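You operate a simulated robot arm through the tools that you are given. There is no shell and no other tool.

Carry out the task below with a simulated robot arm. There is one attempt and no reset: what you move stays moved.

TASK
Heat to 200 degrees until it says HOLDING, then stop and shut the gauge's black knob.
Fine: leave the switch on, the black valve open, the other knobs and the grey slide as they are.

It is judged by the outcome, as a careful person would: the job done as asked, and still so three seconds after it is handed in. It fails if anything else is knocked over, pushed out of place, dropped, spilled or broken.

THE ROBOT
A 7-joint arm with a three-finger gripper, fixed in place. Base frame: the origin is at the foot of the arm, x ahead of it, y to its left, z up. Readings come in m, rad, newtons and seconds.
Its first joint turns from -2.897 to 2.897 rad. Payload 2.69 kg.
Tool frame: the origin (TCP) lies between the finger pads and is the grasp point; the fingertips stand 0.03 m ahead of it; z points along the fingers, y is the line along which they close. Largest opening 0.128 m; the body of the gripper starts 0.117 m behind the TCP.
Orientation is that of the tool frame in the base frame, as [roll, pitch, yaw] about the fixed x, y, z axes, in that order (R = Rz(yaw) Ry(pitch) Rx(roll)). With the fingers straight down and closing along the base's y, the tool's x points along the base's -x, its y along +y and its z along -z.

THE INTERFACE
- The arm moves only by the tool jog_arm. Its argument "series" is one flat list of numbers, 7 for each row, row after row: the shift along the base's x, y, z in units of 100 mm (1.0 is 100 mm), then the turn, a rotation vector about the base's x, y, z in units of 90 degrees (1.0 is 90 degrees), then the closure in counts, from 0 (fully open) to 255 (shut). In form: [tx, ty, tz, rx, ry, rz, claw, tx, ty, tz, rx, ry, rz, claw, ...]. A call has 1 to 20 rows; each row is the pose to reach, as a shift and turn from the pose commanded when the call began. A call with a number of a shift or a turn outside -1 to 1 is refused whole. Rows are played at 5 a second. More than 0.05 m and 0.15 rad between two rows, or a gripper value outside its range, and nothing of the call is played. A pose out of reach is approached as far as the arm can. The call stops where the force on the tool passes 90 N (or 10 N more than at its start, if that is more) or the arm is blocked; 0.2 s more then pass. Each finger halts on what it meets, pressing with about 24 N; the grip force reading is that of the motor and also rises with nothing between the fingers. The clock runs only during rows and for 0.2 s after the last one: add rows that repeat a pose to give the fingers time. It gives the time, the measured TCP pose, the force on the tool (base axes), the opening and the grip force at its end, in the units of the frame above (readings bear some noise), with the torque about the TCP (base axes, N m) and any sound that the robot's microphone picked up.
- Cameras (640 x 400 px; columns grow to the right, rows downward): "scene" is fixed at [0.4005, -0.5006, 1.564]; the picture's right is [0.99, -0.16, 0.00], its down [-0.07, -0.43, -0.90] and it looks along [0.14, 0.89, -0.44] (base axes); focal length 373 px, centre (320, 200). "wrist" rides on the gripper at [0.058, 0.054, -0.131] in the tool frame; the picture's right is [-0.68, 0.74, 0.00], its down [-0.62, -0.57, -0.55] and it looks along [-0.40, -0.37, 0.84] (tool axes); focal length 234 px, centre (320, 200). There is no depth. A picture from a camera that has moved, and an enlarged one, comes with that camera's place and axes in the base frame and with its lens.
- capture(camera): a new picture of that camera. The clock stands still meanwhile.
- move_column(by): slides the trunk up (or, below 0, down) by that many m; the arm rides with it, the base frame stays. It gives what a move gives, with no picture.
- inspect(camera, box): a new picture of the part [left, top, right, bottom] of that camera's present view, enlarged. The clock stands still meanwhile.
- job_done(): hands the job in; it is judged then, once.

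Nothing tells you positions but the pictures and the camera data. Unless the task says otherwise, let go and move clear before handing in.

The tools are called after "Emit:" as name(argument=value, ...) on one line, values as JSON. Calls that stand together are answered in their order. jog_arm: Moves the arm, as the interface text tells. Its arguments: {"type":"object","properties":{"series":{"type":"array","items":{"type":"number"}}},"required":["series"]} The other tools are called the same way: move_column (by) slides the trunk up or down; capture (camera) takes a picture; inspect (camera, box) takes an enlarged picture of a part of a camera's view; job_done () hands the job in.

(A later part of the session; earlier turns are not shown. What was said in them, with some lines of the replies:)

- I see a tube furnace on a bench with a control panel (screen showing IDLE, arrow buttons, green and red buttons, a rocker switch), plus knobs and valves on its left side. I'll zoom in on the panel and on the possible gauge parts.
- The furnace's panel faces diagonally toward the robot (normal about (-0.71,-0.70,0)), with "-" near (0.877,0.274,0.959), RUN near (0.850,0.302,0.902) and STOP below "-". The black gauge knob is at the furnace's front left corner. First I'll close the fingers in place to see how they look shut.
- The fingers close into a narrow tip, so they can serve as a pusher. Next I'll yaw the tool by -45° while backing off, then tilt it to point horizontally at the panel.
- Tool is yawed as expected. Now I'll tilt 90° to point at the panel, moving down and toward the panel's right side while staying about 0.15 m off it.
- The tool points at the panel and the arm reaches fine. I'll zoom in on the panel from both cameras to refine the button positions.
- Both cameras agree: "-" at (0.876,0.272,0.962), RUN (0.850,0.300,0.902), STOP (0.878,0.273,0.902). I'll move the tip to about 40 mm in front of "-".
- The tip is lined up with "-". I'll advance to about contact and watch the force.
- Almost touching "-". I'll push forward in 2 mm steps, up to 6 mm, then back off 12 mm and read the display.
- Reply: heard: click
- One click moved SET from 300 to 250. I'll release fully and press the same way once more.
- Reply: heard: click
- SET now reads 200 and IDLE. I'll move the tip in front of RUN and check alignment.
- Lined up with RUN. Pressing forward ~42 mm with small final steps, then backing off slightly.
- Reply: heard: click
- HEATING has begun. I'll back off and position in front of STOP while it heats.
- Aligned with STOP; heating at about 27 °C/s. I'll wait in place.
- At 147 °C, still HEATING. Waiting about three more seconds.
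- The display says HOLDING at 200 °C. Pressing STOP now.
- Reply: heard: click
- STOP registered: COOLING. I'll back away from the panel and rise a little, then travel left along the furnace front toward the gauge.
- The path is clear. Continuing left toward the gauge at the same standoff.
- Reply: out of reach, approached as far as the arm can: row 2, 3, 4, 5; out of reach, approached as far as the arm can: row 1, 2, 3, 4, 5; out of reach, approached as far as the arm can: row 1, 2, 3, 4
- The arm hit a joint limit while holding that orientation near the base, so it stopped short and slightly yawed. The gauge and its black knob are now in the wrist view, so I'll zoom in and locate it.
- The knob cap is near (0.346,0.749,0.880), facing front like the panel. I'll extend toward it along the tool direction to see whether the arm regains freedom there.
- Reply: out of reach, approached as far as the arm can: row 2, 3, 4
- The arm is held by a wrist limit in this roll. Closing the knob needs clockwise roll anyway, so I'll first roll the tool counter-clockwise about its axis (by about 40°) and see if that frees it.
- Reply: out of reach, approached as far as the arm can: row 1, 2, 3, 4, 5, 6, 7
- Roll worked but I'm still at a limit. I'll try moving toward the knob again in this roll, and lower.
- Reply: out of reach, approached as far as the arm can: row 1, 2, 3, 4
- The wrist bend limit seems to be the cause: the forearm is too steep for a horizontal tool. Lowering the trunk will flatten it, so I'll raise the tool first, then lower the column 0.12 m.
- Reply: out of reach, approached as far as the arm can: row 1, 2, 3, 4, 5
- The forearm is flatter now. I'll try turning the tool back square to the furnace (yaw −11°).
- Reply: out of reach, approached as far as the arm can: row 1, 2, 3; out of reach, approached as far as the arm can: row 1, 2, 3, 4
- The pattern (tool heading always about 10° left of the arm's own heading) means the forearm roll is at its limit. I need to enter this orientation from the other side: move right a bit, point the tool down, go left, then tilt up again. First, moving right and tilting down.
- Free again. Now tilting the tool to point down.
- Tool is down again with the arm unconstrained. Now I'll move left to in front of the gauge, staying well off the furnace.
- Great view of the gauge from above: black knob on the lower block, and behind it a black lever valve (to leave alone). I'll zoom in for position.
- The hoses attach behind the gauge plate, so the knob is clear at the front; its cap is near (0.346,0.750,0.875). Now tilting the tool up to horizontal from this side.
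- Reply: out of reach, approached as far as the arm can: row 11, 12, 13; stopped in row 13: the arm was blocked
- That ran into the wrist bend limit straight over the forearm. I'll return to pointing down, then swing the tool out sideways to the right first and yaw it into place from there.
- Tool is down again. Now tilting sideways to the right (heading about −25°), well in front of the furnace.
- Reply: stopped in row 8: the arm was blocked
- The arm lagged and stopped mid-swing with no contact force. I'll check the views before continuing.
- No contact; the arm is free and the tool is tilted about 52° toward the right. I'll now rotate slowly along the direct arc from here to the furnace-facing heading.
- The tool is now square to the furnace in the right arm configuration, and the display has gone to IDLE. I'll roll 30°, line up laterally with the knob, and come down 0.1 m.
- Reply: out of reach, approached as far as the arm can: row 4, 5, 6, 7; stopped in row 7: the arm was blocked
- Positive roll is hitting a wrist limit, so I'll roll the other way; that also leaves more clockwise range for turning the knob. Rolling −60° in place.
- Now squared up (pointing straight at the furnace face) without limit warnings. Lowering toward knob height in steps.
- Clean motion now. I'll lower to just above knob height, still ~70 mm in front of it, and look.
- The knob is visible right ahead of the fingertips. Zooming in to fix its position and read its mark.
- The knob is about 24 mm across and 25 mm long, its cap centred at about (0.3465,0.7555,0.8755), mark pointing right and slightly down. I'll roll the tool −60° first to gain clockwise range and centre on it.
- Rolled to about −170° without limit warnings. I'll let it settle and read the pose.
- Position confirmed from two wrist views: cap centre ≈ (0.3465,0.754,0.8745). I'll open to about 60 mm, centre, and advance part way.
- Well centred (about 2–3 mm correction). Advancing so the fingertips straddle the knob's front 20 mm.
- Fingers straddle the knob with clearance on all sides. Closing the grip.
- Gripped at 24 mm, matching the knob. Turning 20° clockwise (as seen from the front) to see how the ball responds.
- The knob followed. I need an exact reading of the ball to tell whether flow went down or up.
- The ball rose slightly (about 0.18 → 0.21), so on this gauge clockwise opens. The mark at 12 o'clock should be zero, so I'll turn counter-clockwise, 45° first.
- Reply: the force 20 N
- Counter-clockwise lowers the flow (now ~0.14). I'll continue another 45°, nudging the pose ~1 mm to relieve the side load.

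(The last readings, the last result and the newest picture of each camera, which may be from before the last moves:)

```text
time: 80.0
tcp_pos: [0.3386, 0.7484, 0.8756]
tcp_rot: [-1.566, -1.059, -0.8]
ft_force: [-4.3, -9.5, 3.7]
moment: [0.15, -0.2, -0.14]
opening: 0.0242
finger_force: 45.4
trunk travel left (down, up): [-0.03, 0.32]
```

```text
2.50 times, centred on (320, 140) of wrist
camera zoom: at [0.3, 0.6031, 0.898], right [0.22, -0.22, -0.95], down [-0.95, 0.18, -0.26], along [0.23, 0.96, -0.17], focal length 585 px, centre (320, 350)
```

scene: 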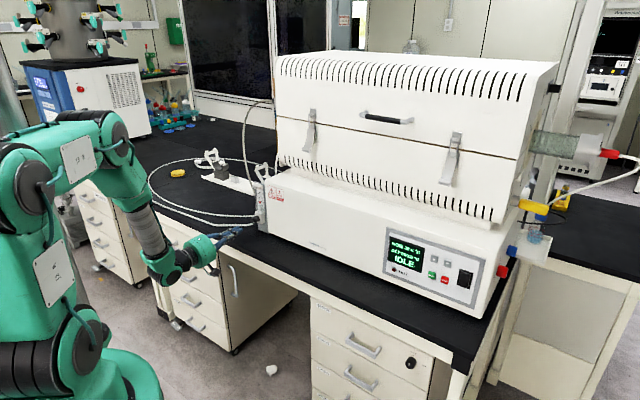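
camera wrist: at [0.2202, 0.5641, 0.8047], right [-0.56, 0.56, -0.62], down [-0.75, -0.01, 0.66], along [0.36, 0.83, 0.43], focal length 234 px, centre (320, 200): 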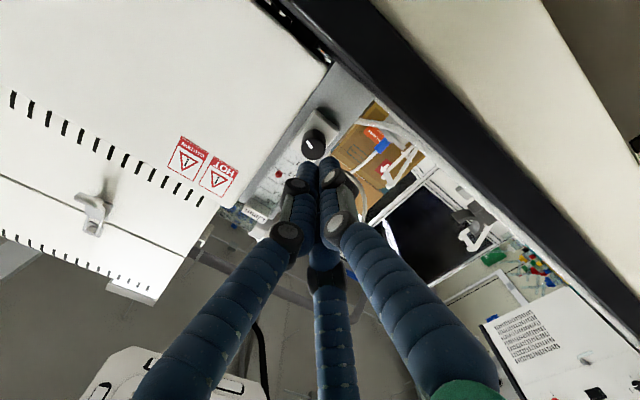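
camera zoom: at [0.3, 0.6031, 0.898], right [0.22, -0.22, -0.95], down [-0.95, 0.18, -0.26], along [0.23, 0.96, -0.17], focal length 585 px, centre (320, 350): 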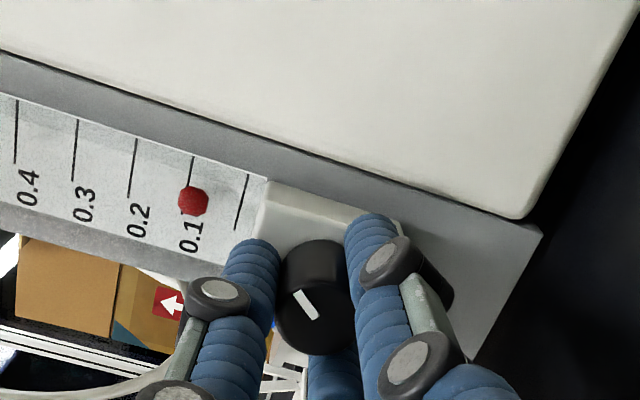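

Flow is around 0.05 and the remaining turn looks like about 34°. Continuing 30° counter-clockwise.

Emit:
jog_arm(series=[0, 0, 0, -0.0393, -0.0393, 0, 255, 0, 0, 0, -0.0786, -0.0786, 0, 255, 0, 0, 0, -0.1179, -0.1179, 0, 255, 0, 0, 0, -0.1571, -0.1571, 0, 255, 0, 0, 0, -0.1964, -0.1964, 0, 255, 0, 0, 0, -0.2357, -0.2357, 0, 255, 0, 0, 0, -0.2357, -0.2357, 0, 255])

Emit:
inspect(camera="scene", box=[250, 180, 274, 216])

Emit:
inspect(camera="wrist", box=[220, 60, 420, 220])

```text
time: 81.6
tcp_pos: [0.3405, 0.7486, 0.8749]
tcp_rot: [1.116, -1.557, 2.805]
ft_force: [0.3, -7.8, -7.3]
moment: [-0.24, 0.18, -0.15]
opening: 0.0243
finger_force: 44.8
trunk travel left (down, up): [-0.03, 0.32]
```

```text
11.11 times, centred on (262, 198) of scene
camera zoom: at [0.4005, -0.5006, 1.564], right [0.99, -0.16, 0.0], down [-0.07, -0.43, -0.9], along [0.14, 0.89, -0.44], focal length 4140 px, centre (964, 222)
```

zoom: 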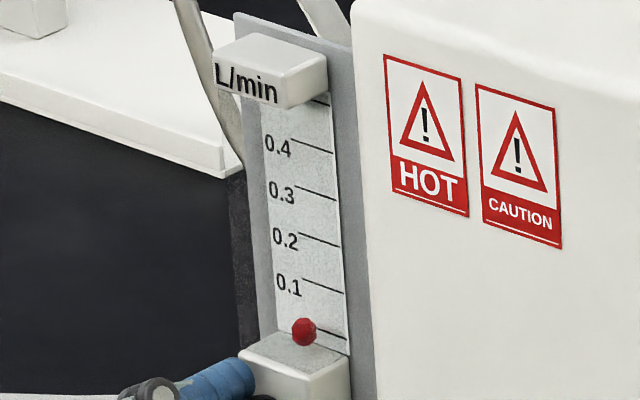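

```text
2.50 times, centred on (320, 140) of wrist
camera zoom: at [0.2845, 0.6188, 0.932], right [0.53, -0.53, -0.67], down [-0.78, 0.01, -0.63], along [0.34, 0.85, -0.4], focal length 585 px, centre (320, 350)
```

zoom: 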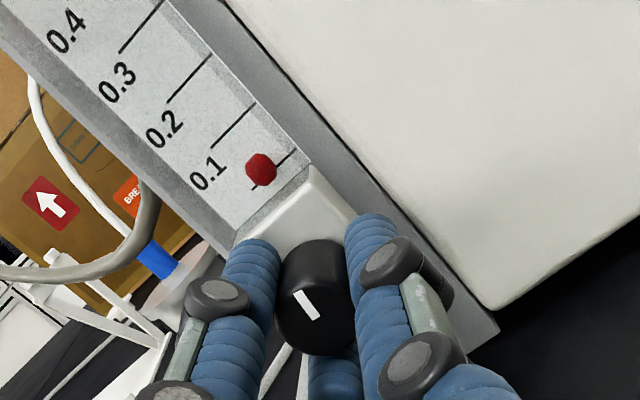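

The ball is almost at zero. Turning another 8° to find the end stop and seat it fully shut.

Emit:
jog_arm(series=[0, 0, 0, -0.021, -0.021, 0, 255, 0, 0, 0, -0.042, -0.042, 0, 255, 0, 0, 0, -0.063, -0.063, 0, 255, 0, 0, 0, -0.063, -0.063, 0, 255])

Emit:
inspect(camera="scene", box=[250, 180, 274, 216])

Emit:
inspect(camera="wrist", box=[220, 60, 420, 220])

```text
time: 82.6
tcp_pos: [0.3399, 0.7481, 0.8741]
tcp_rot: [1.528, -1.42, 2.395]
ft_force: [-5.0, -17.4, -10.0]
moment: [-0.26, 0.21, -0.22]
opening: 0.0242
finger_force: 45.1
trunk travel left (down, up): [-0.03, 0.32]
```

```text
11.11 times, centred on (262, 198) of scene
camera zoom: at [0.4005, -0.5006, 1.564], right [0.99, -0.16, 0.0], down [-0.07, -0.43, -0.9], along [0.14, 0.89, -0.44], focal length 4140 px, centre (964, 222)
```

zoom: 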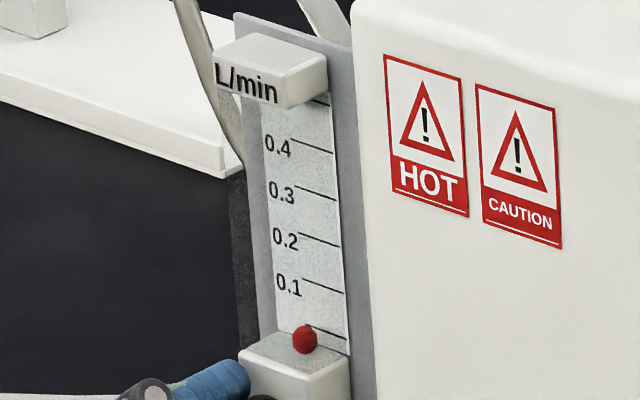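

```text
2.50 times, centred on (320, 140) of wrist
camera zoom: at [0.2784, 0.6249, 0.9386], right [0.59, -0.59, -0.56], down [-0.71, -0.05, -0.7], along [0.38, 0.81, -0.45], focal length 585 px, centre (320, 350)
```

zoom: 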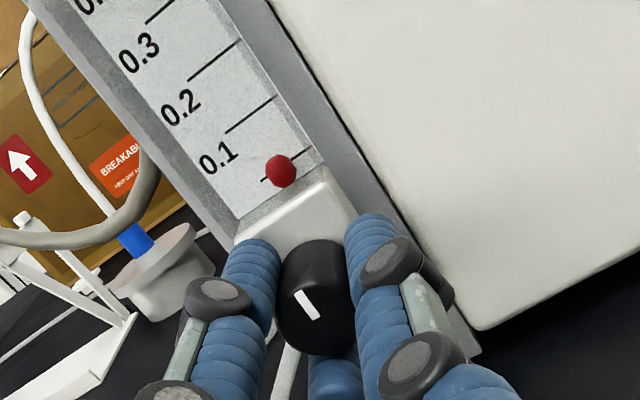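

The knob still turns freely and the ball is sinking onto the block. Continuing another 10° while easing off the pose slightly.

Emit:
jog_arm(series=[-0.004, -0.01, -0.005, -0.02, -0.02, 0, 255, -0.004, -0.01, -0.005, -0.04, -0.04, 0, 255, -0.004, -0.01, -0.005, -0.06, -0.06, 0, 255, -0.004, -0.01, -0.005, -0.079, -0.079, 0, 255, -0.004, -0.01, -0.005, -0.079, -0.079, 0, 255])

Emit:
inspect(camera="scene", box=[250, 180, 274, 216])

Emit:
inspect(camera="wrist", box=[220, 60, 420, 220])

```text
time: 83.8
tcp_pos: [0.3395, 0.7483, 0.8752]
tcp_rot: [1.54, -1.244, 2.38]
ft_force: [8.6, 2.3, -5.3]
moment: [0.16, 0.44, -0.07]
opening: 0.024
finger_force: 45.2
trunk travel left (down, up): [-0.03, 0.32]
```

```text
11.11 times, centred on (262, 198) of scene
camera zoom: at [0.4005, -0.5006, 1.564], right [0.99, -0.16, 0.0], down [-0.07, -0.43, -0.9], along [0.14, 0.89, -0.44], focal length 4140 px, centre (964, 222)
```

zoom: 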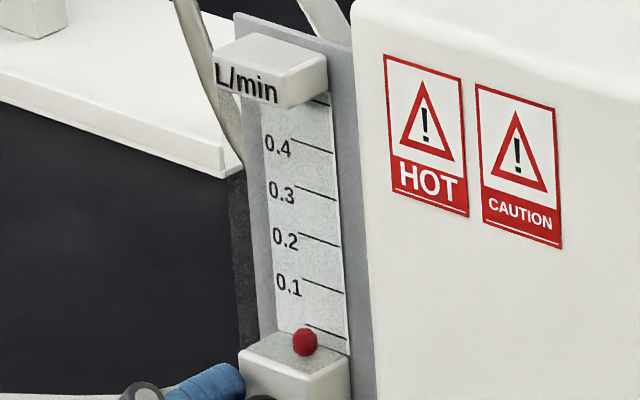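

```text
2.50 times, centred on (320, 140) of wrist
camera zoom: at [0.27, 0.6331, 0.9451], right [0.65, -0.65, -0.41], down [-0.62, -0.14, -0.77], along [0.44, 0.75, -0.49], focal length 585 px, centre (320, 350)
```

zoom: 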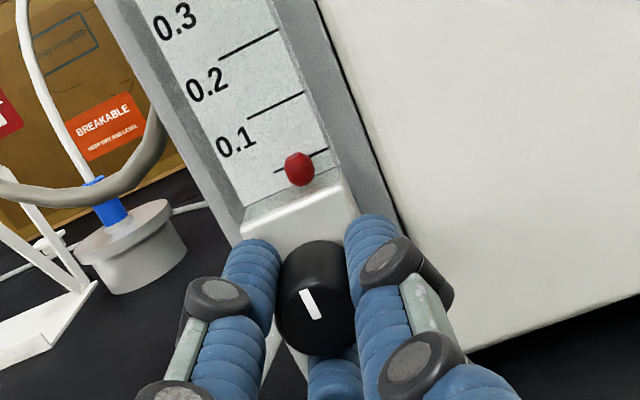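

The ball is on the bottom, torque rose to 0.4 N·m and the grip started to slip, so the valve is at its shut stop with the mark about 12 o'clock. Opening the fingers now.

Emit:
jog_arm(series=[0, 0, 0, 0, 0, 0, 220, 0, 0, 0, 0, 0, 0, 170, 0, 0, 0, 0, 0, 0, 140, 0, 0, 0, 0, 0, 0, 140])

Emit:
inspect(camera="scene", box=[250, 180, 274, 216])

Emit:
inspect(camera="wrist", box=[220, 60, 420, 220])

```text
time: 84.8
tcp_pos: [0.3393, 0.7477, 0.8748]
tcp_rot: [1.543, -1.244, 2.378]
ft_force: [-0.6, 1.8, 0.3]
moment: [-0.06, 0.0, 0.0]
opening: 0.0578
finger_force: 0.1
trunk travel left (down, up): [-0.03, 0.32]
```

```text
11.11 times, centred on (262, 198) of scene
camera zoom: at [0.4005, -0.5006, 1.564], right [0.99, -0.16, 0.0], down [-0.07, -0.43, -0.9], along [0.14, 0.89, -0.44], focal length 4140 px, centre (964, 222)
```

zoom: 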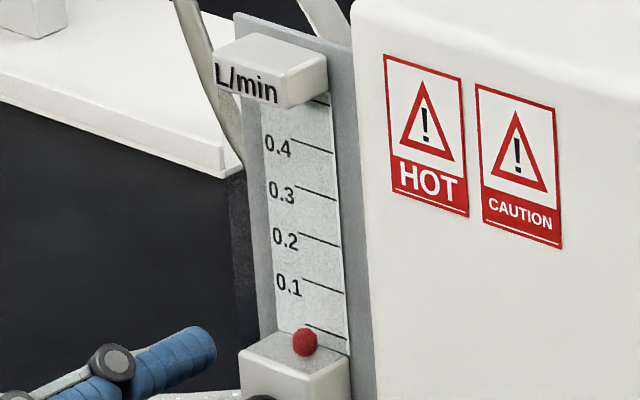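

```text
2.50 times, centred on (320, 140) of wrist
camera zoom: at [0.2696, 0.6324, 0.9448], right [0.65, -0.65, -0.41], down [-0.62, -0.14, -0.77], along [0.44, 0.75, -0.49], focal length 585 px, centre (320, 350)
```

zoom: 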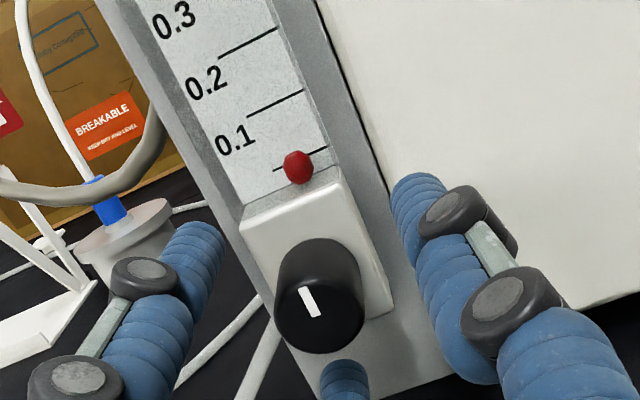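

The knob stays at 12 o'clock with the ball at zero. Retreating straight back.

Emit:
jog_arm(series=[-0.15, -0.15, 0, 0, 0, 0, 140, -0.3, -0.3, 0, 0, 0, 0, 140, -0.45, -0.45, 0, 0, 0, 0, 140, -0.6, -0.6, 0, 0, 0, 0, 140, -0.75, -0.75, 0.05, 0, 0, 0, 140, -0.75, -0.75, 0.05, 0, 0, 0, 140])

Emit:
capture(camera="scene")

Emit:
inspect(camera="scene", box=[230, 180, 290, 230])

Emit:
inspect(camera="scene", box=[370, 220, 530, 320])

Emit:
capture(camera="wrist")

```text
time: 86.2
tcp_pos: [0.2789, 0.6621, 0.8684]
tcp_rot: [1.585, -1.234, 2.319]
ft_force: [-0.9, -0.6, 0.8]
moment: [-0.03, 0.02, 0.0]
opening: 0.058
finger_force: 0.0
trunk travel left (down, up): [-0.03, 0.32]
```

```text
taken
```

scene: 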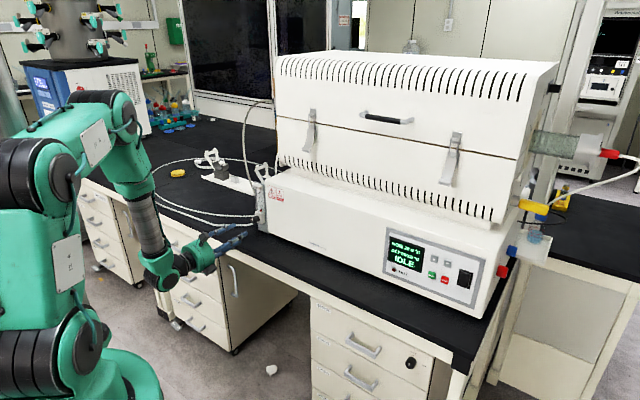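

```text
8.00 times, centred on (260, 205) of scene
camera zoom: at [0.4005, -0.5006, 1.564], right [0.99, -0.16, 0.0], down [-0.07, -0.43, -0.9], along [0.14, 0.89, -0.44], focal length 2981 px, centre (800, 160)
```

zoom: 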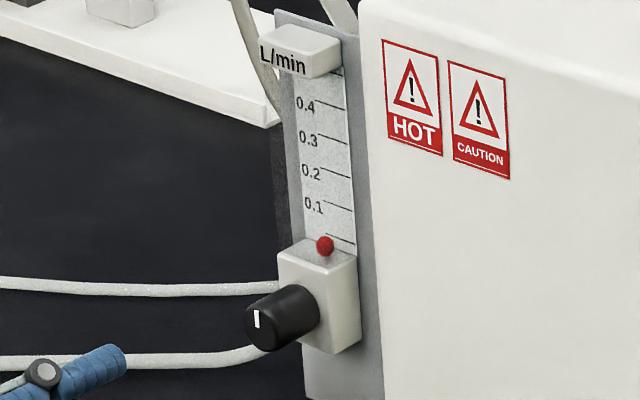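

```text
4.00 times, centred on (450, 270) of scene
camera zoom: at [0.4005, -0.5006, 1.564], right [0.99, -0.16, 0.0], down [-0.07, -0.43, -0.9], along [0.14, 0.89, -0.44], focal length 1490 px, centre (-200, -80)
```

zoom: 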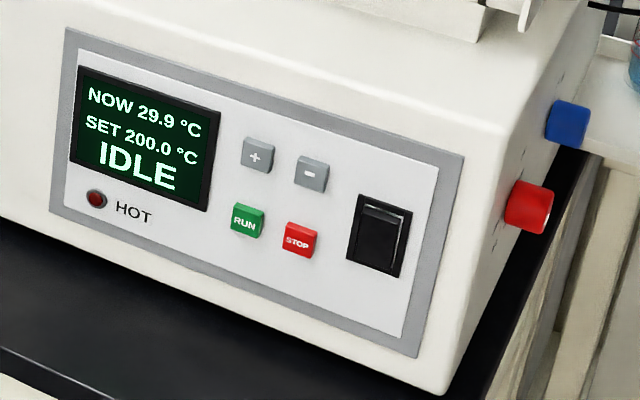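

```text
taken
camera wrist: at [0.2062, 0.5505, 0.9405], right [0.63, -0.67, -0.39], down [-0.63, -0.14, -0.77], along [0.46, 0.73, -0.51], focal length 234 px, centre (320, 200)
```

wrist: 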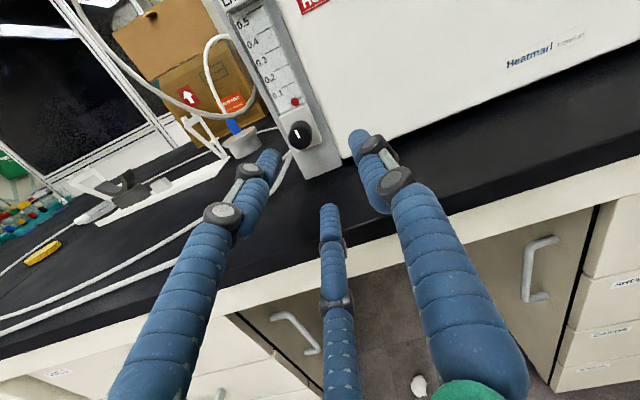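

The display shows IDLE with SET 200, the knob is shut with its mark at 12 o'clock and the ball at zero, and everything else looks undisturbed. The gripper is open and about 90 mm clear, so I'm handing in.

Emit:
job_done()

```text
The job is handed in.
```

The furnace was heated to 200 °C and showed HOLDING. I then pressed STOP and shut the gauge's black knob.

- **Heating:** I lowered the set point from 300 to 200 with two presses of "-", then pressed RUN. After STOP the display went to COOLING, then IDLE. It last read 29.9 °C, with the set point still at 200.
- **Gauge knob:** On this gauge, turning clockwise raises the flow. My first 20° clockwise test turn moved the reading from about 0.18 to 0.21 L/min. I then turned it counter-clockwise to its stop, with the mark at 12 o'clock and the ball at zero, and it stayed there after I let go.
- **Left as they were:** I did not touch the power switch, the black valve, the other knobs or the grey slide. In the last pictures nothing looked knocked or moved.

The gripper was open and about 90 mm clear of the knob at hand-in. I lowered the trunk by 0.12 m along the way and left it there.
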